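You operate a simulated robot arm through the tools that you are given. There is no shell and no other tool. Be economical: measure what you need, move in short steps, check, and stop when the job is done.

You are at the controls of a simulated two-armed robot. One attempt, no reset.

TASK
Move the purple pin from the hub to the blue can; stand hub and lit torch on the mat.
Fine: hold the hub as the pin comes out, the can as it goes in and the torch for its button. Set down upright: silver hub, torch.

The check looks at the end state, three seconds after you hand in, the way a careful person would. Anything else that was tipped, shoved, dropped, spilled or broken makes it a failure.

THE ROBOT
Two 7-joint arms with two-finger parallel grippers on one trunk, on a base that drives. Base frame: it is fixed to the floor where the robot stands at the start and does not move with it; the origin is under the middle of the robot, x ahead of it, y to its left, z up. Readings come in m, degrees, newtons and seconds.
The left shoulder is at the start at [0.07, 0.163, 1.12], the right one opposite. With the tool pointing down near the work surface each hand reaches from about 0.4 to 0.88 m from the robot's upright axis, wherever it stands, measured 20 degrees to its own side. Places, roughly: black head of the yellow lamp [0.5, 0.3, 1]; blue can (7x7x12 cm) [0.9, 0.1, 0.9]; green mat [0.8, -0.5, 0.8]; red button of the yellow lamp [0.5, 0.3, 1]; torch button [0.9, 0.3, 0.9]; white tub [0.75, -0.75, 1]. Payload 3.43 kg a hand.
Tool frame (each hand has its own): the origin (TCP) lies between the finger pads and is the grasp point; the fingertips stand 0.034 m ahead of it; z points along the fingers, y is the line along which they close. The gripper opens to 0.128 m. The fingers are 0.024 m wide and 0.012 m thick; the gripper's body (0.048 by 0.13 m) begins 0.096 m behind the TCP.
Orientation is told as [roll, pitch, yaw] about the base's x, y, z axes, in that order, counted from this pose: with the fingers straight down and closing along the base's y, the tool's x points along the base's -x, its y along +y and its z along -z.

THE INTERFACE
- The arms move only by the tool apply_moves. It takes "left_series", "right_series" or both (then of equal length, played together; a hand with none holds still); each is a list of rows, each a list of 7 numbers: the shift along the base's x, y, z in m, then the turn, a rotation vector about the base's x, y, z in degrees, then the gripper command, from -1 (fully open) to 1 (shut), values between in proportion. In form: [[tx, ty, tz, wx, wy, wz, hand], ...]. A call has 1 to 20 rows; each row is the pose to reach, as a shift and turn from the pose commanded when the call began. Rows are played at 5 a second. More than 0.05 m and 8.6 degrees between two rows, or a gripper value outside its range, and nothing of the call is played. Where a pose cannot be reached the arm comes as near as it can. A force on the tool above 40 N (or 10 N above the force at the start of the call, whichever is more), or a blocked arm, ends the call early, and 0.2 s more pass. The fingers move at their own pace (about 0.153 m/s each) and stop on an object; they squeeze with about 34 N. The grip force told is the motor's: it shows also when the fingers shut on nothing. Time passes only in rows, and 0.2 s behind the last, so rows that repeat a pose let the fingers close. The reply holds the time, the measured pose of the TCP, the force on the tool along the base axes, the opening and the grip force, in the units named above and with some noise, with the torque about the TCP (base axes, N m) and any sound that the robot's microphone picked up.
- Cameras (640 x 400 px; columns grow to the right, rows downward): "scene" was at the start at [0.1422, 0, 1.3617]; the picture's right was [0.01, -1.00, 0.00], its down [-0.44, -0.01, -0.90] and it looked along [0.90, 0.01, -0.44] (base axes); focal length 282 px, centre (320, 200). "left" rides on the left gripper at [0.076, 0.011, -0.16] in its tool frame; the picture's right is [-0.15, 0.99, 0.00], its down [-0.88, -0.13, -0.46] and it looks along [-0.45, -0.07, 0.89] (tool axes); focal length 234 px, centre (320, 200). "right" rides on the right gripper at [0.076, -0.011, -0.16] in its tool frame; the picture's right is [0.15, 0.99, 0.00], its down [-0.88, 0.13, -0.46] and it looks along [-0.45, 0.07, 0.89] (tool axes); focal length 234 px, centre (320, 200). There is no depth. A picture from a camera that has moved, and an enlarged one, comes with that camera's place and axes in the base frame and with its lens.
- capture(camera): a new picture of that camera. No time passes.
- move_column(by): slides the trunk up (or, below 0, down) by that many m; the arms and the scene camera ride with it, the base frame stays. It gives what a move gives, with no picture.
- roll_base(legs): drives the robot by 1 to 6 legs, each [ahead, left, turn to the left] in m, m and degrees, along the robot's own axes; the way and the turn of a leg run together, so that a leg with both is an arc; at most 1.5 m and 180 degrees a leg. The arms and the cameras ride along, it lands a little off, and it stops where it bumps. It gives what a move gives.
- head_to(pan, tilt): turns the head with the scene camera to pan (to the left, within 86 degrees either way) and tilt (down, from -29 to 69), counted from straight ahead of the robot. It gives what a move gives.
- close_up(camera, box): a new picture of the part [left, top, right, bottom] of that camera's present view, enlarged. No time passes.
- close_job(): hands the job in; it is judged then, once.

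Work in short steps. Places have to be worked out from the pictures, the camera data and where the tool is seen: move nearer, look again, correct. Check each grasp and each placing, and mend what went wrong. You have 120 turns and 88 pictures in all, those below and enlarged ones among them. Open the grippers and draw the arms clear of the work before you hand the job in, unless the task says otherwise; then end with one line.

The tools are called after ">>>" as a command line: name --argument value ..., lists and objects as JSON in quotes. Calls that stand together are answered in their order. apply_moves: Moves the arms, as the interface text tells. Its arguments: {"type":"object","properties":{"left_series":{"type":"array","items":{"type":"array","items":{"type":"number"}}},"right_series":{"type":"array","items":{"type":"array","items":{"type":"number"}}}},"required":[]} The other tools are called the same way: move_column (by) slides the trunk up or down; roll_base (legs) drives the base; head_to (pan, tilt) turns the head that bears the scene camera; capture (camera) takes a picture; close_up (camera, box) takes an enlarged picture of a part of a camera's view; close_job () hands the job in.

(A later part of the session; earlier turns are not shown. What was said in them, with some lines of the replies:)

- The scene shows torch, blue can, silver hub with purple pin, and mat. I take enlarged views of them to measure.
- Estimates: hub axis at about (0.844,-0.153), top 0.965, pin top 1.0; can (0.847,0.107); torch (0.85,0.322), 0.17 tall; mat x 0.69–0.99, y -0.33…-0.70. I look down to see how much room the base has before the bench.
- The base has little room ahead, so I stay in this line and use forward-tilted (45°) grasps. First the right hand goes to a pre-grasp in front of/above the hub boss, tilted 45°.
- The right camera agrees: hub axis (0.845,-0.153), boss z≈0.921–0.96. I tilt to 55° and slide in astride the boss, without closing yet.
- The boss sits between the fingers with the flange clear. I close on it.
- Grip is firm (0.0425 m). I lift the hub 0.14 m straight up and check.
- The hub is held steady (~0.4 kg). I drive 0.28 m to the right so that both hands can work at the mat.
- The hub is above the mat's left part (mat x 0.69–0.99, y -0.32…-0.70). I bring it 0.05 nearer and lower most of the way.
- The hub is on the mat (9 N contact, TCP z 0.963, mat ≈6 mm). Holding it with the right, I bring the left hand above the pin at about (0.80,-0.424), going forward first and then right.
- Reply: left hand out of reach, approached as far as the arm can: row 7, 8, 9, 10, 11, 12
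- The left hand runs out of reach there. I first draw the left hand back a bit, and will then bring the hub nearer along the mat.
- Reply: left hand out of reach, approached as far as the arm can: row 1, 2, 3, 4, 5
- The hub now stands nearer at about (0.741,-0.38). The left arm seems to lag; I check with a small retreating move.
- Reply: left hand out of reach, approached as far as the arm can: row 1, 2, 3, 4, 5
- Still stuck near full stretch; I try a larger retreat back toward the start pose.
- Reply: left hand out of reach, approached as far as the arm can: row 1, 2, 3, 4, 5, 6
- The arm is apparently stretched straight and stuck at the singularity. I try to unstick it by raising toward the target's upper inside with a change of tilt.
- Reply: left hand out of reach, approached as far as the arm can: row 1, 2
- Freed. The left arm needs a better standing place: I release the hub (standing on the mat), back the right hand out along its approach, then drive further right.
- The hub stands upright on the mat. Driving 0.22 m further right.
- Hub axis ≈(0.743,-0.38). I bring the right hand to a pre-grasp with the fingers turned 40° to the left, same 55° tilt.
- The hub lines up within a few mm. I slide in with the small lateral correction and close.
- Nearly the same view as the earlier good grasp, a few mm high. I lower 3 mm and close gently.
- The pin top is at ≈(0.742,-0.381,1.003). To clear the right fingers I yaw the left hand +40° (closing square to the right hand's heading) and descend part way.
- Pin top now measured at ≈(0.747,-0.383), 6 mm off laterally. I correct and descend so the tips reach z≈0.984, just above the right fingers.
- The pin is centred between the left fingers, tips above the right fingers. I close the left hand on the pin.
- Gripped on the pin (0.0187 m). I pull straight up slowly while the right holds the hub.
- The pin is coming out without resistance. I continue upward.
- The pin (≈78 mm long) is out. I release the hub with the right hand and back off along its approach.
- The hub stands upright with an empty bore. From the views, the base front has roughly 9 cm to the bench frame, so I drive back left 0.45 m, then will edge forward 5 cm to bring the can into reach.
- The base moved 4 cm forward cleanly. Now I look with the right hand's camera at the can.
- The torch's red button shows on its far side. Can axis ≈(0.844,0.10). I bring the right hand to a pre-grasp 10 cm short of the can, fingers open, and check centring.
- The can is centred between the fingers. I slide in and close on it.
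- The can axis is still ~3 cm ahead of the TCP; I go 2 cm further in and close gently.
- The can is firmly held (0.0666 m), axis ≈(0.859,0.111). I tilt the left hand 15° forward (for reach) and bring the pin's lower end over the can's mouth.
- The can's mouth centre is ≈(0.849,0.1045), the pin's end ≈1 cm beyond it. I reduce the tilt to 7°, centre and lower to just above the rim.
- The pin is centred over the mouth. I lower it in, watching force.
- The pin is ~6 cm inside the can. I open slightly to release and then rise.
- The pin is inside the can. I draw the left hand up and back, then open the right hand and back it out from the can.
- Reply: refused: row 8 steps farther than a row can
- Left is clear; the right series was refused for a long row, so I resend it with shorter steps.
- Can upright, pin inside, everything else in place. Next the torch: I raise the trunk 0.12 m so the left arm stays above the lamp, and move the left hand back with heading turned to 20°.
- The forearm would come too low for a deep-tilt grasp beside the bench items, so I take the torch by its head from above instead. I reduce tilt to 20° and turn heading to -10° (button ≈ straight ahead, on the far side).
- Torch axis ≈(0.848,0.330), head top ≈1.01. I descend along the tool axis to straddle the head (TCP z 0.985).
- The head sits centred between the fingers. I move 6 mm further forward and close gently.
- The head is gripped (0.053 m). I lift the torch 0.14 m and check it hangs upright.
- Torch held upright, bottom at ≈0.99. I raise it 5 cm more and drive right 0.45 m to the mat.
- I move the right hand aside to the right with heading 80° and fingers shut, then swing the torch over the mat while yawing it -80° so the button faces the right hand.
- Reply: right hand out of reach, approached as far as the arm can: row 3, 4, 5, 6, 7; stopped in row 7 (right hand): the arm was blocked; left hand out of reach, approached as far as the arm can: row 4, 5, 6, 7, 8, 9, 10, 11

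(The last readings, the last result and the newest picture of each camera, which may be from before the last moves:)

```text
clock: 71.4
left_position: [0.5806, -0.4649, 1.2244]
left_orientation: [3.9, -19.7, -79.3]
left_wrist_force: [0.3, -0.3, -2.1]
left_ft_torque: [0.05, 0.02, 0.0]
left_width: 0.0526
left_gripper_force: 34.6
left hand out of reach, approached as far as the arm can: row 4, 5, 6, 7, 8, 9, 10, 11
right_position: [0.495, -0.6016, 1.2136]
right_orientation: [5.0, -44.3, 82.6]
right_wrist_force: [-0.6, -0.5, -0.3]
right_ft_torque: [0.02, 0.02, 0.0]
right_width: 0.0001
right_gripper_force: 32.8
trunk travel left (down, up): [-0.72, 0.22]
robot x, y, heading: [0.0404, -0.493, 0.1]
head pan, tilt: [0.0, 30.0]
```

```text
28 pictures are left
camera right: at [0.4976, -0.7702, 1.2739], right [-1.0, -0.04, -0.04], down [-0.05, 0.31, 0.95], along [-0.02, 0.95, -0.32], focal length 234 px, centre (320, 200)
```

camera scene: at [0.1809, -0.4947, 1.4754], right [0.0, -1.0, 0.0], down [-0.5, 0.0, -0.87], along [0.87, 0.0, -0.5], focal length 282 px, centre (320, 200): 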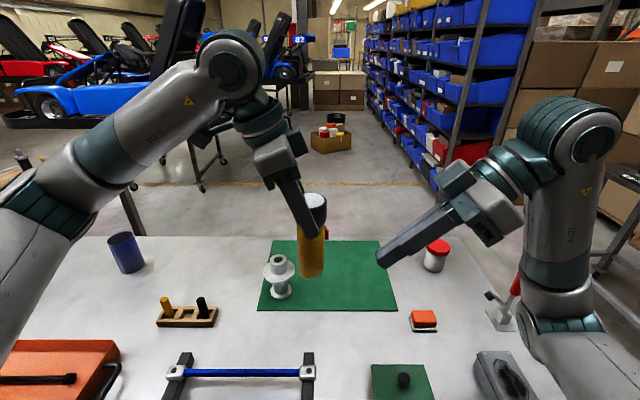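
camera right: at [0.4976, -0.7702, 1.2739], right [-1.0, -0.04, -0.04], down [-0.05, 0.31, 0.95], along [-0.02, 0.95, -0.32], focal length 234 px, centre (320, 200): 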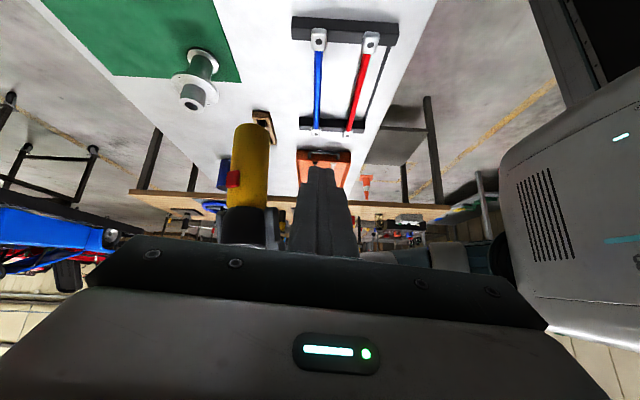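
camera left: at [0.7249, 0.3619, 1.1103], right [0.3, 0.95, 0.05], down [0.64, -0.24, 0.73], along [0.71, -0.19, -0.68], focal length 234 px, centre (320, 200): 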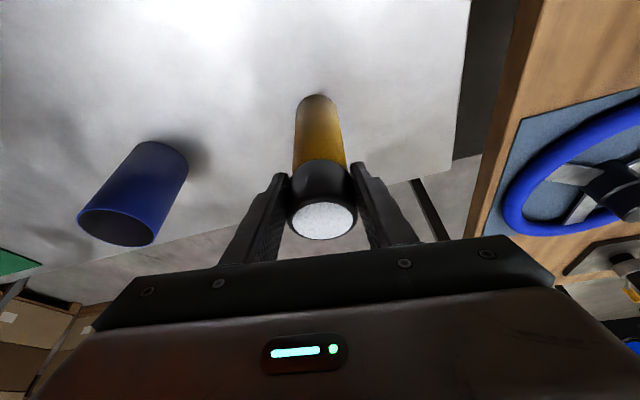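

Both arms hit their reach at that height; the torch is fine. The right camera shows the red button on the +x side of the torch now (≈35–40° counter-clockwise of the left heading). I bring the torch lower and forward over the mat at about (0.78,-0.54), removing the 4° roll.

>>> apply_moves --left_series '[[0.02, -0.01, -0.03, -0.1, 0.6, -0.2, 1], [0.05, -0.02, -0.06, -0.2, 1.2, -0.4, 1], [0.085, -0.035, -0.085, -0.4, 1.8, -0.7, 1], [0.12, -0.05, -0.11, -0.5, 2.5, -0.9, 1], [0.16, -0.065, -0.13, -0.6, 3.0, -1.1, 1], [0.2, -0.075, -0.145, -0.7, 3.6, -1.3, 1], [0.2, -0.075, -0.16, -0.7, 3.6, -1.3, 1], [0.2, -0.075, -0.16, -0.7, 3.6, -1.3, 1]]'

>>> capture --camera "scene"

```text
clock: 73.2
left_position: [0.6219, -0.4717, 1.1021]
left_orientation: [8.8, -18.6, -77.9]
left_wrist_force: [0.0, 0.7, -2.5]
left_ft_torque: [-0.02, 0.06, -0.01]
left_width: 0.0528
left_gripper_force: 33.9
left hand out of reach, approached as far as the arm can: row 1, 2, 3, 4, 5, 6, 7, 8
right_position: [0.4952, -0.6028, 1.2136]
right_orientation: [5.0, -44.3, 82.6]
right_wrist_force: [-0.4, 0.1, 0.3]
right_ft_torque: [0.02, -0.01, 0.01]
right_width: 0.0
right_gripper_force: 33.0
trunk travel left (down, up): [-0.72, 0.22]
robot x, y, heading: [0.0378, -0.4952, 0.1]
head pan, tilt: [0.0, 30.0]
```

```text
27 pictures are left
camera scene: at [0.1808, -0.4948, 1.4754], right [0.0, -1.0, 0.0], down [-0.5, 0.0, -0.87], along [0.87, 0.0, -0.5], focal length 282 px, centre (320, 200)
```

scene: 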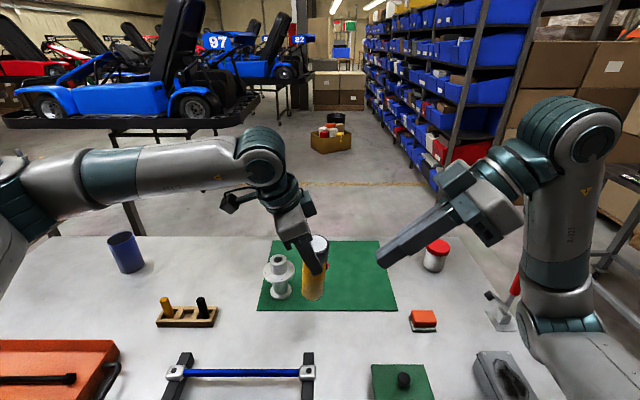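

The left wrist's yaw limit is the issue. New plan: stand the torch on the mat with the button on the far side, hold it low from the front, and press the button with the side of the right hand's shut, vertical fingers. First yaw the left back by +43° and free it.

>>> apply_moves --left_series '[[0.01, 0, 0.01, 0, 0, 7.2, 1], [0.025, 0, 0.015, 0, 0, 14.4, 1], [0.04, 0, 0.02, 0, 0, 21.6, 1], [0.055, -0.01, 0.025, 0, 0, 28.8, 1], [0.07, -0.02, 0.028, 0, 0, 36, 1], [0.08, -0.03, 0.028, 0, 0, 43, 1], [0.08, -0.03, 0.028, 0, 0, 43, 1]]'

>>> apply_moves --left_series '[[0, 0, 0, -3.8, 1.9, -1.4, 1], [0, 0, 0, -7.6, 3.7, -2.8, 1], [0, 0, 0, -7.6, 3.7, -2.8, 1]]'

>>> apply_moves --right_series '[[0.02, -0.02, -0.01, 0, 0, -7.5, 1], [0.04, -0.04, -0.02, 0, 0, -15, 1], [0.06, -0.06, -0.03, 0, 0, -22.5, 1], [0.06, -0.08, -0.03, 0, 0, -30, 1], [0.06, -0.09, -0.03, 0, 0, -37.6, 1], [0.06, -0.09, -0.03, 0, 0, -37.6, 1]]'

>>> capture --camera "scene"

```text
clock: 74.8
left_position: [0.699, -0.5051, 1.1331]
left_orientation: [8.9, -18.6, -34.6]
left_wrist_force: [-0.4, 0.5, -2.3]
left_ft_torque: [-0.02, 0.03, 0.0]
left_width: 0.0527
left_gripper_force: 33.9
right_position: [0.4948, -0.6011, 1.214]
right_orientation: [4.9, -44.2, 82.5]
right_wrist_force: [0.5, -0.5, 1.0]
right_ft_torque: [-0.01, 0.0, 0.01]
right_width: 0.0002
right_gripper_force: 33.1
trunk travel left (down, up): [-0.72, 0.22]
robot x, y, heading: [0.0376, -0.494, -0.1]
head pan, tilt: [0.0, 30.0]
```

```text
clock: 75.6
left_position: [0.698, -0.5061, 1.133]
left_orientation: [0.1, -19.8, -34.7]
left_wrist_force: [0.1, 0.4, -2.7]
left_ft_torque: [0.02, 0.02, 0.05]
left_width: 0.053
left_gripper_force: 34.2
right_position: [0.4942, -0.602, 1.2136]
right_orientation: [4.9, -44.3, 82.5]
right_wrist_force: [0.2, -0.5, 0.2]
right_ft_torque: [0.02, 0.03, 0.0]
right_width: 0.0002
right_gripper_force: 33.0
trunk travel left (down, up): [-0.72, 0.22]
robot x, y, heading: [0.0404, -0.4918, 0.0]
head pan, tilt: [0.0, 30.0]
```

```text
clock: 77.0
left_position: [0.698, -0.5046, 1.1328]
left_orientation: [0.1, -19.8, -34.8]
left_wrist_force: [-0.2, 0.1, -2.3]
left_ft_torque: [0.03, 0.02, -0.01]
left_width: 0.0528
left_gripper_force: 33.9
right_position: [0.5555, -0.6912, 1.1824]
right_orientation: [5.0, -44.1, 44.8]
right_wrist_force: [-0.4, -0.2, 0.0]
right_ft_torque: [0.0, 0.0, 0.0]
right_width: 0.0001
right_gripper_force: 33.1
trunk travel left (down, up): [-0.72, 0.22]
robot x, y, heading: [0.0447, -0.4915, 0.3]
head pan, tilt: [0.0, 30.0]
```

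```text
26 pictures are left
camera scene: at [0.1818, -0.4942, 1.4753], right [0.0, -1.0, 0.0], down [-0.5, 0.0, -0.87], along [0.87, 0.0, -0.5], focal length 282 px, centre (320, 200)
```

scene: 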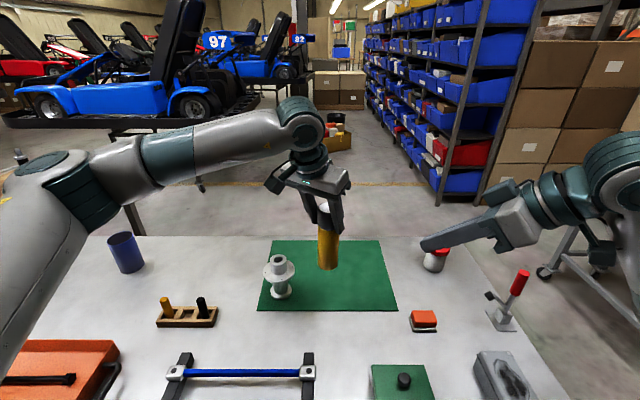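

Torch upright again, heading -35°, button facing about +x. I lower it onto the mat at (0.75,-0.55).

>>> apply_moves --left_series '[[0.02, -0.015, -0.03, 0, 0, 0, 1], [0.04, -0.035, -0.06, 0, 0, 0, 1], [0.052, -0.045, -0.1, 0, 0, 0, 1], [0.052, -0.045, -0.125, 0, 0, 0, 1], [0.052, -0.045, -0.134, 0, 0, 0, 1], [0.052, -0.045, -0.134, 0, 0, 0, 1]]'

>>> apply_moves --left_series '[[0, 0, -0.002, 0, 0, 0, 1], [0, 0, -0.004, 0, 0, 0, 1], [0, 0, -0.006, 0, 0, 0, 1]]'

```text
clock: 78.4
left_position: [0.7505, -0.552, 0.9994]
left_orientation: [0.1, -20.0, -34.8]
left_wrist_force: [-0.4, 0.4, -2.6]
left_ft_torque: [0.03, 0.03, -0.03]
left_width: 0.0525
left_gripper_force: 33.8
right_position: [0.5541, -0.6924, 1.1834]
right_orientation: [5.0, -44.2, 45.0]
right_wrist_force: [-0.3, 0.4, 0.2]
right_ft_torque: [-0.02, 0.02, 0.02]
right_width: 0.0001
right_gripper_force: 33.1
trunk travel left (down, up): [-0.72, 0.22]
robot x, y, heading: [0.0399, -0.495, 0.3]
head pan, tilt: [0.0, 30.0]
```

```text
clock: 79.2
left_position: [0.749, -0.5501, 0.9931]
left_orientation: [0.1, -20.0, -34.7]
left_wrist_force: [-0.4, -0.7, -2.7]
left_ft_torque: [0.02, 0.0, -0.02]
left_width: 0.0526
left_gripper_force: 33.9
right_position: [0.5542, -0.6918, 1.1812]
right_orientation: [5.1, -44.2, 44.8]
right_wrist_force: [0.1, -0.4, -0.5]
right_ft_torque: [0.0, 0.02, -0.01]
right_width: 0.0
right_gripper_force: 32.6
trunk travel left (down, up): [-0.72, 0.22]
robot x, y, heading: [0.0362, -0.4937, 0.2]
head pan, tilt: [0.0, 30.0]
```

No contact yet; a few more millimetres.

>>> apply_moves --left_series '[[0, 0, -0.0015, 0, 0, 0, 1], [0, 0, -0.003, 0, 0, 0, 1], [0, 0, -0.003, 0, 0, 0, 1]]'

>>> close_up --camera "scene" --box '[240, 160, 420, 320]'

```text
clock: 80.0
left_position: [0.7503, -0.5499, 0.9912]
left_orientation: [0.1, -19.9, -34.6]
left_wrist_force: [0.9, -0.4, -2.0]
left_ft_torque: [0.03, 0.02, -0.04]
left_width: 0.0525
left_gripper_force: 34.0
right_position: [0.5545, -0.6924, 1.1832]
right_orientation: [5.0, -44.2, 44.9]
right_wrist_force: [-0.1, -0.7, 0.2]
right_ft_torque: [0.01, -0.02, -0.01]
right_width: 0.0002
right_gripper_force: 32.9
trunk travel left (down, up): [-0.72, 0.22]
robot x, y, heading: [0.044, -0.4938, 0.1]
head pan, tilt: [0.0, 30.0]
```

```text
2.50 times, centred on (330, 240) of scene
camera zoom: at [0.1813, -0.4944, 1.4753], right [0.0, -1.0, 0.0], down [-0.5, 0.0, -0.87], along [0.87, 0.0, -0.5], focal length 705 px, centre (295, 100)
```

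zoom: 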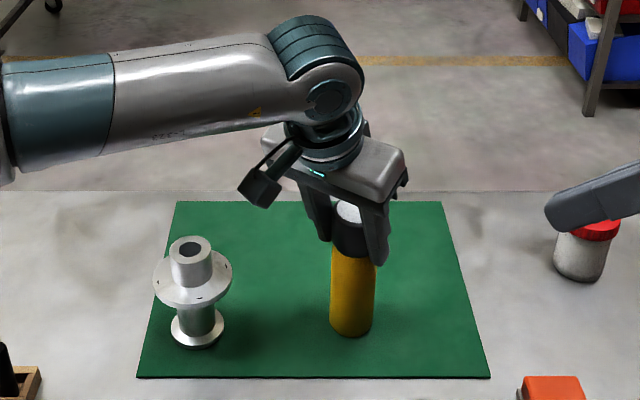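

Almost down; I continue in 1.5 mm steps until the force shows contact.

>>> apply_moves --left_series '[[0, 0, -0.0015, 0, 0, 0, 1], [0, 0, -0.003, 0, 0, 0, 1], [0, 0, -0.003, 0, 0, 0, 1]]'

```text
clock: 80.8
left_position: [0.7498, -0.5501, 0.991]
left_orientation: [0.1, -20.1, -34.7]
left_wrist_force: [2.4, 2.0, 14.7]
left_ft_torque: [-0.08, -0.2, 0.04]
left_width: 0.0526
left_gripper_force: 34.1
right_position: [0.5527, -0.6911, 1.1837]
right_orientation: [4.8, -44.3, 44.9]
right_wrist_force: [-0.8, -0.5, 0.2]
right_ft_torque: [-0.01, -0.03, 0.01]
right_width: 0.0001
right_gripper_force: 33.2
trunk travel left (down, up): [-0.72, 0.22]
robot x, y, heading: [0.037, -0.4908, 0.2]
head pan, tilt: [0.0, 30.0]
```

Contact (≈15 N). I relax, open, and back the left hand off upward along its axis.

>>> apply_moves --left_series '[[0, 0, 0.0025, 0, 0, 0, 1], [0, 0, 0.0025, 0, 0, 0, 0.3], [0, 0, 0.0025, 0, 0, 0, -0.4], [0, 0, 0.0025, 0, 0, 0, -1], [0, 0, 0.0025, 0, 0, 0, -1], [-0.009, 0.0065, 0.033, 0, 0, 0, -1], [-0.02, 0.014, 0.07, 0, 0, 0, -1], [-0.032, 0.022, 0.11, 0, 0, 0, -1], [-0.05, 0.035, 0.14, 0, 0, 0, -1]]'

>>> capture --camera "left"

>>> capture --camera "scene"

```text
clock: 82.8
left_position: [0.6997, -0.5136, 1.1283]
left_orientation: [0.1, -19.9, -34.6]
left_wrist_force: [-0.2, -0.4, 0.1]
left_ft_torque: [-0.01, -0.01, 0.0]
left_width: 0.1279
left_gripper_force: 0.0
right_position: [0.5531, -0.6911, 1.1836]
right_orientation: [5.1, -44.1, 45.0]
right_wrist_force: [0.3, 0.9, 0.1]
right_ft_torque: [-0.04, 0.0, -0.03]
right_width: 0.0
right_gripper_force: 33.1
trunk travel left (down, up): [-0.72, 0.22]
robot x, y, heading: [0.0391, -0.4925, -0.0]
head pan, tilt: [0.0, 30.0]
```

```text
24 pictures are left
camera left: at [0.6021, -0.4323, 1.2526], right [0.68, 0.74, 0.05], down [0.48, -0.49, 0.73], along [0.56, -0.47, -0.68], focal length 234 px, centre (320, 200)
```

left: 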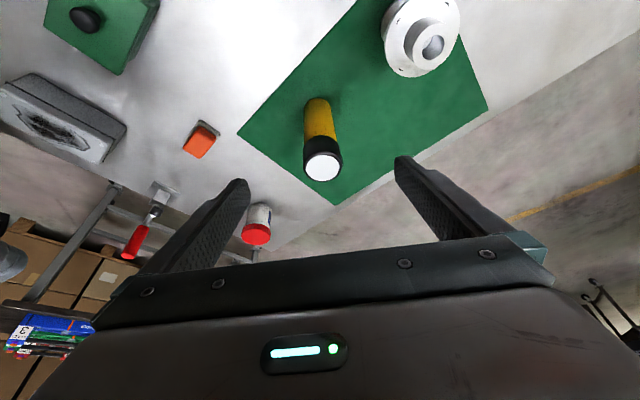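

```text
23 pictures are left
camera scene: at [0.1794, -0.4932, 1.4755], right [0.0, -1.0, 0.0], down [-0.5, 0.0, -0.87], along [0.87, 0.0, -0.5], focal length 282 px, centre (320, 200)
```

scene: 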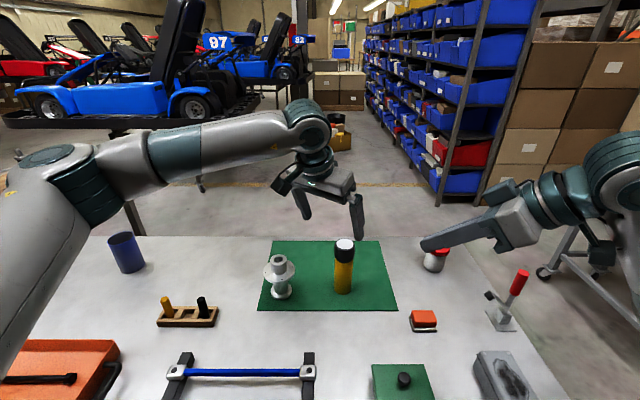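

Both stand on the mat. Now the left hand tilts to 55° (heading -35°) and moves to a low pre-grasp in front of the torch body.

>>> apply_moves --left_series '[[-0.02, 0.012, -0.01, -4, -5.7, 0, -1], [-0.04, 0.025, -0.03, -8, -11.5, 0, -1], [-0.045, 0.031, -0.06, -12.1, -17.2, 0, -1], [-0.045, 0.031, -0.1, -16.1, -23, 0, -1], [-0.045, 0.031, -0.135, -20.1, -28.7, 0, -1], [-0.045, 0.031, -0.156, -20.1, -28.7, 0, -1], [-0.045, 0.031, -0.156, -20.1, -28.7, 0, -1]]'

>>> capture --camera "left"

>>> capture --camera "scene"

```text
clock: 84.4
left_position: [0.6551, -0.4843, 0.9718]
left_orientation: [-0.3, -55.1, -34.5]
left_wrist_force: [0.1, -0.6, 0.2]
left_ft_torque: [0.01, 0.01, 0.02]
left_width: 0.1281
left_gripper_force: 0.0
right_position: [0.5543, -0.6923, 1.1826]
right_orientation: [5.1, -44.2, 45.0]
right_wrist_force: [0.2, 0.0, -0.2]
right_ft_torque: [0.0, 0.01, 0.01]
right_width: 0.0
right_gripper_force: 33.4
trunk travel left (down, up): [-0.72, 0.22]
robot x, y, heading: [0.0391, -0.4949, 0.3]
head pan, tilt: [0.0, 30.0]
```

```text
22 pictures are left
camera left: at [0.5173, -0.3738, 1.0005], right [0.63, 0.77, 0.12], down [0.04, -0.18, 0.98], along [0.77, -0.62, -0.14], focal length 234 px, centre (320, 200)
```

left: 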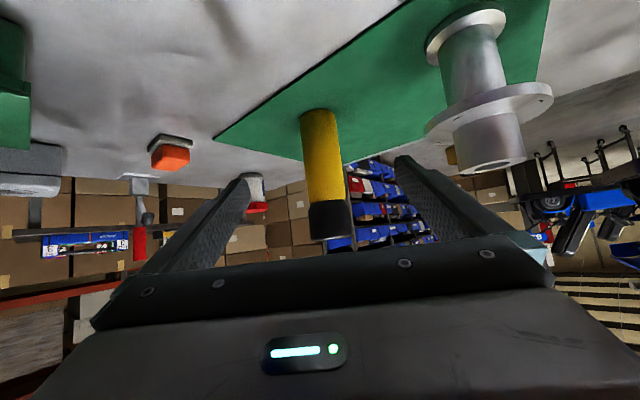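

```text
21 pictures are left
camera scene: at [0.1807, -0.4942, 1.4754], right [0.0, -1.0, 0.0], down [-0.5, 0.0, -0.87], along [0.87, 0.0, -0.5], focal length 282 px, centre (320, 200)
```

scene: 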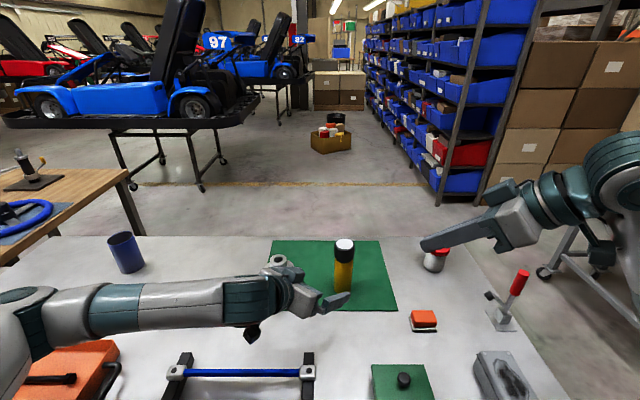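

Torch centred. I slide in along the approach and close on the body.

>>> apply_moves --left_series '[[0.022, -0.0155, -0.019, 0, 0, 0, -1], [0.044, -0.031, -0.038, 0, 0, 0, -1], [0.066, -0.046, -0.056, 0, 0, 0, -1], [0.087, -0.0605, -0.073, 0, 0, 0, -1], [0.087, -0.0605, -0.073, 0, 0, 0, -0.4], [0.087, -0.0605, -0.073, 0, 0, 0, 0.2], [0.087, -0.0605, -0.073, 0, 0, 0, 0.6], [0.087, -0.0605, -0.073, 0, 0, 0, 0.8]]'

>>> capture --camera "left"

```text
clock: 86.2
left_position: [0.7405, -0.5447, 0.8976]
left_orientation: [-0.1, -55.1, -34.5]
left_wrist_force: [-0.2, 2.7, 0.5]
left_ft_torque: [0.19, -0.06, 0.08]
left_width: 0.0488
left_gripper_force: 33.9
right_position: [0.5539, -0.6913, 1.1831]
right_orientation: [5.0, -44.2, 45.0]
right_wrist_force: [0.0, 0.4, 0.6]
right_ft_torque: [-0.02, -0.03, -0.02]
right_width: 0.0
right_gripper_force: 33.0
trunk travel left (down, up): [-0.72, 0.22]
robot x, y, heading: [0.0425, -0.4935, -0.1]
head pan, tilt: [0.0, 30.0]
```

```text
20 pictures are left
camera left: at [0.604, -0.4348, 0.9276], right [0.63, 0.77, 0.12], down [0.04, -0.18, 0.98], along [0.77, -0.62, -0.14], focal length 234 px, centre (320, 200)
```

left: 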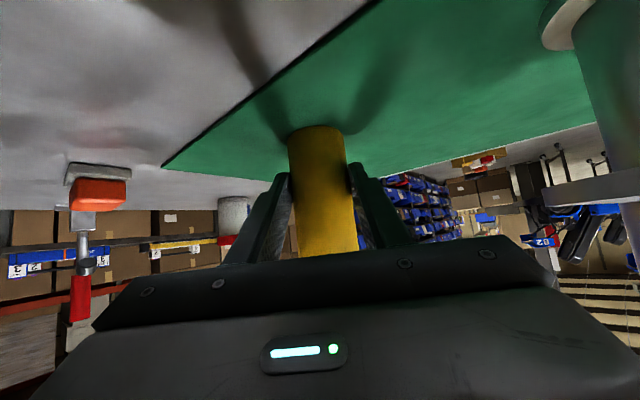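

Torch held (0.0488 m). Now I bring the right hand to vertical beside the torch: first yaw to 0, then pitch up to fingers-down, keeping high.

>>> apply_moves --right_series '[[0.01, -0.005, 0.005, 0, 0, -7.5, 1], [0.02, -0.01, 0.01, 0, 0, -15, 1], [0.03, -0.015, 0.015, 0, 0, -22.5, 1], [0.04, -0.02, 0.02, 0, 0, -30, 1], [0.05, -0.025, 0.02, 0, 0, -37.5, 1], [0.06, -0.03, 0.02, 0, 0, -45, 1]]'

>>> apply_moves --right_series '[[0.01, 0, -0.01, 0, 8, 0, 1], [0.02, 0, -0.02, 0, 16, 0, 1], [0.03, 0, -0.03, 0, 24, 0, 1], [0.04, 0, -0.04, 0, 32, 0, 1], [0.055, 0.0, -0.05, 0, 40, 0, 1], [0.07, 0, -0.06, 0, 48.5, 0, 1], [0.07, 0, -0.06, 0, 48.5, 0, 1]]'

>>> capture --camera "right"

```text
clock: 87.6
left_position: [0.7412, -0.5442, 0.8974]
left_orientation: [-0.3, -55.0, -34.3]
left_wrist_force: [0.8, 4.2, 2.1]
left_ft_torque: [0.24, -0.15, 0.05]
left_width: 0.0492
left_gripper_force: 34.3
right_position: [0.6147, -0.72, 1.2044]
right_orientation: [5.0, -44.3, -0.1]
right_wrist_force: [0.7, -0.2, 0.2]
right_ft_torque: [-0.03, 0.0, -0.02]
right_width: 0.0
right_gripper_force: 32.8
trunk travel left (down, up): [-0.72, 0.22]
robot x, y, heading: [0.0413, -0.4906, 0.1]
head pan, tilt: [0.0, 30.0]
```

```text
clock: 89.2
left_position: [0.7406, -0.5448, 0.8982]
left_orientation: [-0.3, -54.8, -34.5]
left_wrist_force: [-2.3, 1.0, 1.3]
left_ft_torque: [-0.06, 0.04, 0.0]
left_width: 0.0489
left_gripper_force: 33.7
right_position: [0.6852, -0.723, 1.1432]
right_orientation: [4.9, 4.3, 0.1]
right_wrist_force: [-0.1, -0.9, 0.1]
right_ft_torque: [0.0, 0.0, 0.03]
right_width: 0.0
right_gripper_force: 33.4
trunk travel left (down, up): [-0.72, 0.22]
robot x, y, heading: [0.0418, -0.4928, -0.2]
head pan, tilt: [0.0, 30.0]
```

```text
19 pictures are left
camera right: at [0.6205, -0.7486, 1.3071], right [-0.14, 0.99, 0.1], down [0.91, 0.09, 0.4], along [0.38, 0.14, -0.91], focal length 234 px, centre (320, 200)
```

right: 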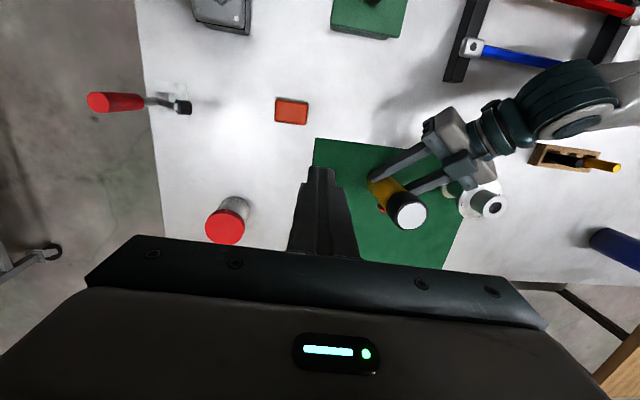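

The button is just visible from here; I enlarge that part to fix its direction.

>>> close_up --camera "right" --box '[340, 150, 460, 250]'

```text
4.00 times, centred on (400, 200) of right
camera zoom: at [0.6205, -0.7486, 1.3071], right [-0.14, 0.99, 0.1], down [0.91, 0.09, 0.4], along [0.38, 0.14, -0.91], focal length 937 px, centre (0, 200)
```

zoom: 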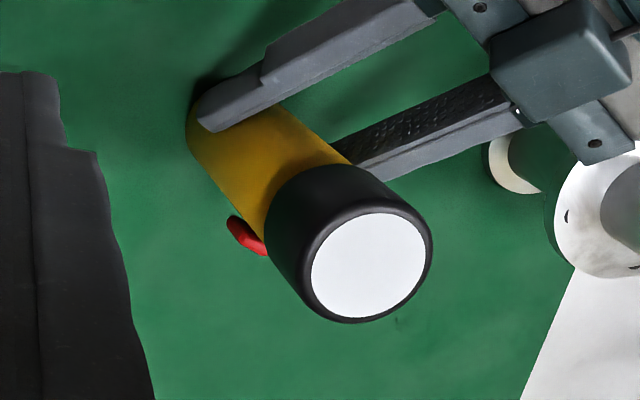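

The button is at ≈(0.781,-0.559, 0.93), facing about -15° from +x. I straighten the right hand, yaw -15°, and go round the torch's right side to a standoff beyond the button.

>>> apply_moves --right_series '[[0.015, 0.005, -0.03, -1.6, 0, -5, 1], [0.03, 0.012, -0.07, -3.2, 0, -10, 1], [0.045, 0.018, -0.11, -4.9, 0, -15, 1], [0.065, 0.023, -0.145, -4.9, 0, -15, 1], [0.1, 0.033, -0.175, -4.9, 0, -15, 1], [0.135, 0.043, -0.19, -4.9, 0, -15, 1], [0.137, 0.043, -0.19, -4.9, 0, -15, 1]]'

>>> capture --camera "right"

>>> close_up --camera "scene" --box '[260, 140, 480, 320]'

```text
clock: 90.8
left_position: [0.7405, -0.5446, 0.8983]
left_orientation: [-0.2, -55.0, -34.5]
left_wrist_force: [-1.7, 0.2, 1.3]
left_ft_torque: [-0.05, 0.04, -0.02]
left_width: 0.0489
left_gripper_force: 34.5
right_position: [0.8216, -0.6814, 0.952]
right_orientation: [0.0, 3.6, -15.4]
right_wrist_force: [-0.2, 0.3, -0.2]
right_ft_torque: [0.0, -0.01, 0.03]
right_width: 0.0
right_gripper_force: 33.0
trunk travel left (down, up): [-0.72, 0.22]
robot x, y, heading: [0.0413, -0.4935, 0.2]
head pan, tilt: [0.0, 30.0]
```

```text
17 pictures are left
camera right: at [0.7552, -0.6762, 1.1162], right [0.12, 0.99, 0.01], down [0.91, -0.12, 0.4], along [0.4, -0.04, -0.92], focal length 234 px, centre (320, 200)
```

right: 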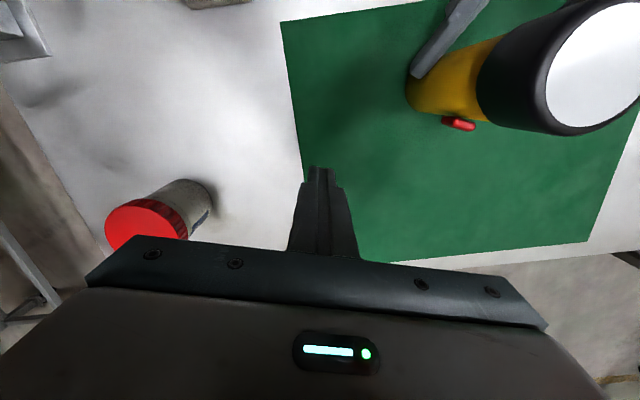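

```text
2.22 times, centred on (370, 230) of scene
camera zoom: at [0.18, -0.4953, 1.4755], right [0.0, -1.0, 0.0], down [-0.5, 0.0, -0.87], along [0.87, 0.0, -0.5], focal length 627 px, centre (209, 133)
```

zoom: 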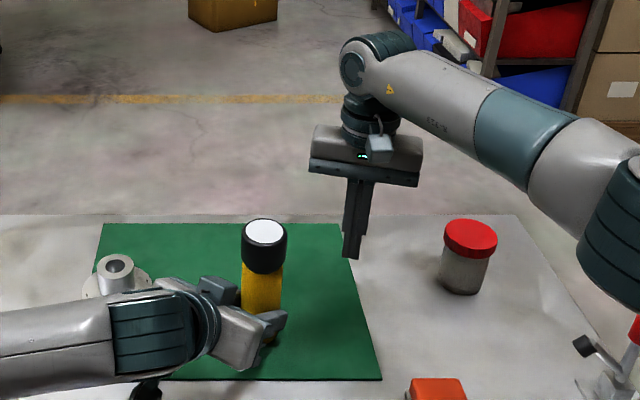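

The button tip reads ≈(0.784,-0.562,0.93). I slide the right hand in +y to stand directly beyond it.

>>> apply_moves --right_series '[[0, 0.03, 0, 0, 0, 0, 1], [0, 0.06, 0, 0, 0, 0, 1], [0, 0.09, 0, 0, 0, 0, 1], [0, 0.11, 0, 0, 0, 0, 1], [0, 0.11, 0, 0, 0, 0, 1]]'

>>> capture --camera "right"

```text
clock: 92.0
left_position: [0.7418, -0.5452, 0.8985]
left_orientation: [-0.2, -54.9, -34.6]
left_wrist_force: [-1.0, -0.6, 1.9]
left_ft_torque: [-0.02, -0.05, -0.05]
left_width: 0.0491
left_gripper_force: 33.8
right_position: [0.8203, -0.5698, 0.9535]
right_orientation: [0.1, 3.7, -15.5]
right_wrist_force: [-1.0, -0.8, -0.1]
right_ft_torque: [0.01, 0.0, 0.0]
right_width: 0.0
right_gripper_force: 33.2
trunk travel left (down, up): [-0.72, 0.22]
robot x, y, heading: [0.0383, -0.4925, 0.1]
head pan, tilt: [0.0, 30.0]
```

```text
15 pictures are left
camera right: at [0.7547, -0.5647, 1.1175], right [0.12, 0.99, 0.01], down [0.91, -0.12, 0.4], along [0.4, -0.04, -0.92], focal length 234 px, centre (320, 200)
```

right: 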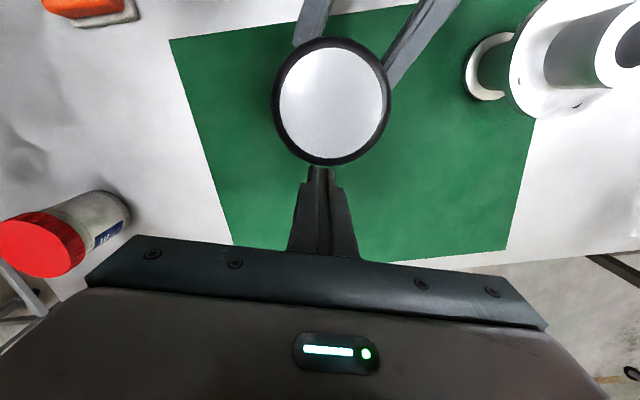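

Aligned: the finger stands beyond the torch in line with the button. I press in small steps toward the torch, watching force and sound.

>>> apply_moves --right_series '[[-0.004, 0.001, 0, 0, 0, 0, 1], [-0.008, 0.002, 0, 0, 0, 0, 1], [-0.011, 0.003, 0, 0, 0, 0, 1], [-0.014, 0.0037, 0, 0, 0, 0, 1], [-0.016, 0.004, 0, 0, 0, 0, 1]]'

```text
clock: 93.2
left_position: [0.7412, -0.5461, 0.8979]
left_orientation: [-0.2, -55.0, -34.5]
left_wrist_force: [-1.2, -0.9, 2.6]
left_ft_torque: [-0.03, -0.21, 0.0]
left_width: 0.049
left_gripper_force: 34.3
right_position: [0.8057, -0.5654, 0.9534]
right_orientation: [0.1, 3.5, -15.4]
right_wrist_force: [1.8, -0.3, -0.1]
right_ft_torque: [0.0, -0.06, -0.03]
right_width: 0.0
right_gripper_force: 32.9
trunk travel left (down, up): [-0.72, 0.22]
robot x, y, heading: [0.0429, -0.4936, 0.2]
head pan, tilt: [0.0, 30.0]
```

Light contact begins (1.8 N). I press a few millimetres more.

>>> apply_moves --right_series '[[-0.002, 0.0005, 0, 0, 0, 0, 1], [-0.004, 0.001, 0, 0, 0, 0, 1], [-0.006, 0.0015, 0, 0, 0, 0, 1]]'

>>> capture --camera "right"

```text
clock: 94.0
left_position: [0.7403, -0.5465, 0.897]
left_orientation: [-0.3, -55.0, -34.6]
left_wrist_force: [-13.3, 3.9, 7.3]
left_ft_torque: [0.12, -0.77, -0.2]
left_width: 0.0491
left_gripper_force: 33.8
right_position: [0.8014, -0.5637, 0.9541]
right_orientation: [0.0, 3.5, -15.5]
right_wrist_force: [17.8, -0.6, -2.4]
right_ft_torque: [0.03, -0.64, -0.05]
right_width: 0.0002
right_gripper_force: 32.5
trunk travel left (down, up): [-0.72, 0.22]
robot x, y, heading: [0.0421, -0.4925, 0.0]
head pan, tilt: [0.0, 30.0]
heard: click
```

```text
14 pictures are left
camera right: at [0.7333, -0.5586, 1.1173], right [0.12, 0.99, 0.01], down [0.91, -0.12, 0.4], along [0.4, -0.04, -0.92], focal length 234 px, centre (320, 200)
```

right: 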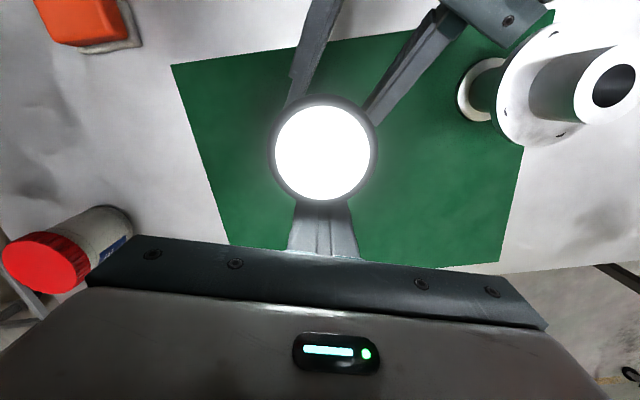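

Click heard and the lens glows. I back the right finger off, straight out, and check that it stays lit.

>>> apply_moves --right_series '[[0.006, -0.0015, 0, 0, 0, 0, 1], [0.015, -0.004, 0, 0, 0, 0, 1], [0.026, -0.007, 0, 0, 0, 0, 1], [0.026, -0.04, 0, 0, 0, 0, 1], [0.024, -0.08, 0, 0, 0, 0, 1], [0.02, -0.12, 0.005, 0, 0, 0, 1], [0.0, -0.14, 0.03, 0, 0, 0, 1], [-0.03, -0.14, 0.06, 0, 0, 0, 1], [-0.06, -0.14, 0.1, 0, 0, 0, 1]]'

>>> capture --camera "scene"

```text
clock: 96.0
left_position: [0.74, -0.5453, 0.8991]
left_orientation: [-0.3, -54.9, -34.5]
left_wrist_force: [0.0, -0.7, 0.4]
left_ft_torque: [0.06, 0.1, 0.0]
left_width: 0.0489
left_gripper_force: 34.0
right_position: [0.7367, -0.7037, 1.0553]
right_orientation: [0.0, 3.5, -15.4]
right_wrist_force: [-0.2, 0.6, -0.5]
right_ft_torque: [0.04, -0.03, 0.03]
right_width: 0.0
right_gripper_force: 32.6
trunk travel left (down, up): [-0.72, 0.22]
robot x, y, heading: [0.0388, -0.4946, -0.0]
head pan, tilt: [0.0, 30.0]
```

```text
13 pictures are left
camera scene: at [0.1795, -0.4947, 1.4754], right [0.0, -1.0, 0.0], down [-0.5, 0.0, -0.87], along [0.87, 0.0, -0.5], focal length 282 px, centre (320, 200)
```

scene: 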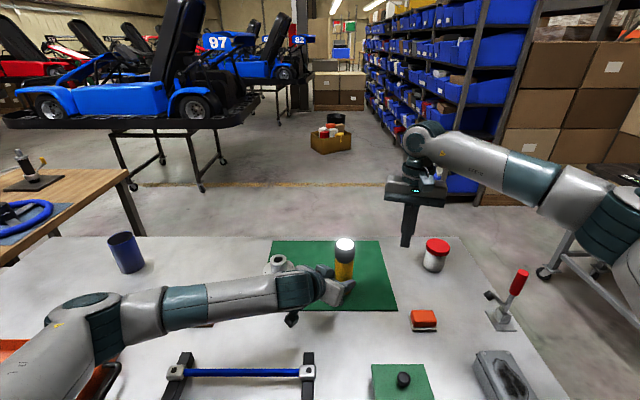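

The torch stays lit and upright. I open the left hand and retreat along the approach path.

>>> apply_moves --left_series '[[0, 0, 0, 0, 0, 0, 0.3], [0, 0, 0, 0, 0, 0, -0.3], [0, 0, 0, 0, 0, 0, -1], [0, 0, 0, 0, 0, 0, -1], [-0.022, 0.0155, 0.019, 0, 0, 0, -1], [-0.044, 0.031, 0.038, 0, 0, 0, -1], [-0.066, 0.046, 0.056, 0, 0, 0, -1], [-0.09, 0.062, 0.08, 0, 0, 0, -1], [-0.12, 0.07, 0.11, 0, 0, 0, -1], [-0.14, 0.08, 0.15, 0, 0, 0, -1], [-0.15, 0.1, 0.19, 0, 0, 0, -1]]'

>>> apply_moves --right_series '[[-0.03, -0.01, 0.03, 0, 0, 0, 0.5], [-0.06, -0.02, 0.06, 0, 0, 0, 0], [-0.09, -0.02, 0.09, 0, 0, 0, -0.5], [-0.12, -0.02, 0.11, 0, 0, 0, -1]]'

>>> capture --camera "scene"

```text
clock: 98.4
left_position: [0.5883, -0.4426, 1.0884]
left_orientation: [-0.3, -54.9, -34.4]
left_wrist_force: [0.5, -0.1, -0.3]
left_ft_torque: [-0.03, 0.01, -0.03]
left_width: 0.1281
left_gripper_force: 0.1
right_position: [0.7379, -0.7033, 1.0561]
right_orientation: [0.0, 3.5, -15.4]
right_wrist_force: [-1.0, -0.3, -0.1]
right_ft_torque: [-0.01, -0.01, -0.04]
right_width: 0.0002
right_gripper_force: 32.8
trunk travel left (down, up): [-0.72, 0.22]
robot x, y, heading: [0.0385, -0.4921, 0.1]
head pan, tilt: [0.0, 30.0]
```

```text
clock: 99.4
left_position: [0.5874, -0.4437, 1.0887]
left_orientation: [-0.3, -55.1, -34.5]
left_wrist_force: [-0.6, 0.5, 0.2]
left_ft_torque: [0.03, -0.03, -0.01]
left_width: 0.1279
left_gripper_force: 0.1
right_position: [0.6189, -0.7216, 1.1634]
right_orientation: [0.1, 3.6, -15.3]
right_wrist_force: [0.2, 0.3, -0.3]
right_ft_torque: [0.02, -0.01, 0.0]
right_width: 0.128
right_gripper_force: 0.1
trunk travel left (down, up): [-0.72, 0.22]
robot x, y, heading: [0.0375, -0.4882, 0.1]
head pan, tilt: [0.0, 30.0]
```

```text
12 pictures are left
camera scene: at [0.1793, -0.4946, 1.4756], right [0.0, -1.0, 0.0], down [-0.5, 0.0, -0.87], along [0.87, 0.0, -0.5], focal length 282 px, centre (320, 200)
```

scene: 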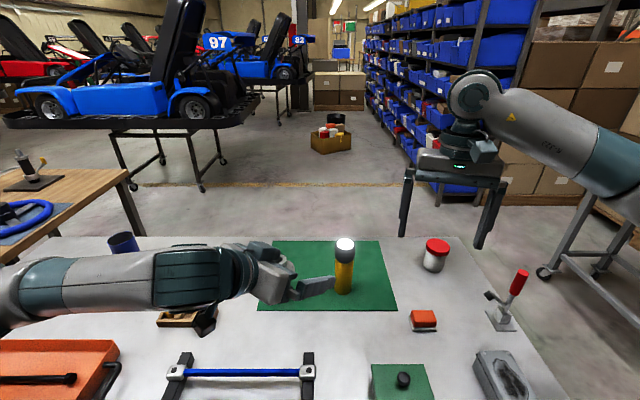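

Torch free, lit, upright. I raise the trunk to lift both arms clear and view everything.

>>> move_column --by 0.18

>>> apply_moves --left_series '[[-0.04, 0.02, 0.02, 0, 0, 0, -1], [-0.08, 0.04, 0.04, 0, 0, 0, -1], [-0.12, 0.06, 0.05, 0, 0, 0, -1]]'

>>> head_to --pan 10 --tilt 38

>>> capture --camera "scene"

```text
clock: 101.4
left_position: [0.5887, -0.4436, 1.2686]
left_orientation: [-0.3, -55.0, -34.4]
left_wrist_force: [0.8, 0.7, 0.5]
left_ft_torque: [-0.02, -0.01, -0.02]
left_width: 0.1282
left_gripper_force: 0.0
right_position: [0.6209, -0.7222, 1.3424]
right_orientation: [0.1, 3.6, -15.4]
right_wrist_force: [-0.2, 0.7, -0.5]
right_ft_torque: [-0.03, 0.0, 0.01]
right_width: 0.128
right_gripper_force: 0.0
trunk travel left (down, up): [-0.9, 0.04]
robot x, y, heading: [0.0398, -0.4924, -0.0]
head pan, tilt: [0.0, 30.0]
```

```text
clock: 102.2
left_position: [0.575, -0.3958, 1.335]
left_orientation: [-0.3, -54.9, -34.5]
left_wrist_force: [0.0, -0.6, -0.3]
left_ft_torque: [-0.01, 0.0, -0.03]
left_width: 0.1279
left_gripper_force: 0.1
left hand out of reach, approached as far as the arm can: row 1, 2, 3
right_position: [0.6201, -0.722, 1.3427]
right_orientation: [0.0, 3.6, -15.3]
right_wrist_force: [0.1, -0.3, 0.7]
right_ft_torque: [-0.01, -0.02, 0.02]
right_width: 0.1281
right_gripper_force: 0.0
trunk travel left (down, up): [-0.9, 0.04]
robot x, y, heading: [0.0423, -0.4936, 0.0]
head pan, tilt: [0.0, 30.0]
```

```text
clock: 102.9
left_position: [0.5738, -0.3956, 1.3342]
left_orientation: [-0.3, -54.9, -34.4]
left_wrist_force: [-0.2, -0.1, 0.4]
left_ft_torque: [0.03, 0.03, -0.01]
left_width: 0.1278
left_gripper_force: 0.1
right_position: [0.6205, -0.7216, 1.3429]
right_orientation: [0.0, 3.5, -15.3]
right_wrist_force: [-0.2, 0.0, 0.1]
right_ft_torque: [0.04, 0.01, -0.02]
right_width: 0.1279
right_gripper_force: 0.0
trunk travel left (down, up): [-0.9, 0.04]
robot x, y, heading: [0.0414, -0.4927, 0.2]
head pan, tilt: [10.0, 38.0]
```

```text
11 pictures are left
camera scene: at [0.175, -0.4788, 1.6431], right [0.17, -0.98, 0.0], down [-0.61, -0.11, -0.79], along [0.78, 0.14, -0.62], focal length 282 px, centre (320, 200)
```

scene: 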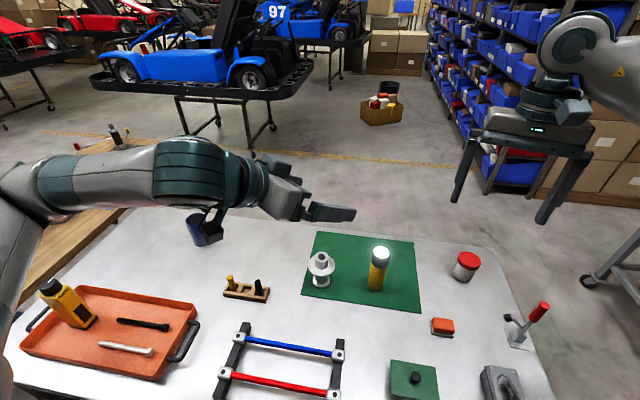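

Everything stands. One enlarged look at hub/torch on the mat and the can to confirm.

>>> close_up --camera "scene" --box '[170, 190, 430, 330]'

```text
2.46 times, centred on (300, 260) of scene
camera zoom: at [0.175, -0.4788, 1.6431], right [0.17, -0.98, 0.0], down [-0.61, -0.11, -0.79], along [0.78, 0.14, -0.62], focal length 694 px, centre (369, 52)
```

zoom: 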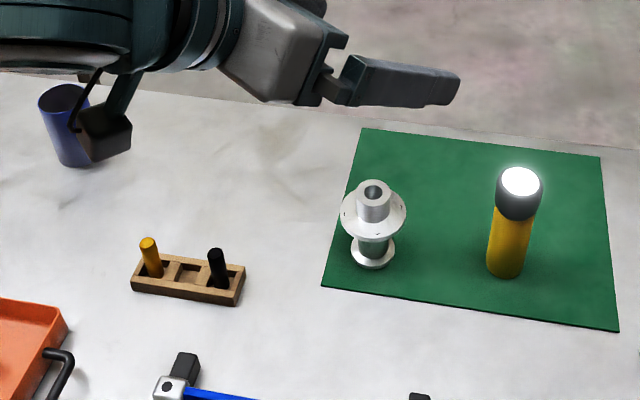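

The hub (empty bore) and the lit torch stand upright on the mat, the can stands with the pin inside, and both grippers are open and clear. I hand in.

>>> close_job

```text
The job is handed in.
```

The purple pin is in the blue can, and the silver hub and the lit torch stand upright on the green mat; nothing else appeared disturbed in the last picture, and the job is handed in.
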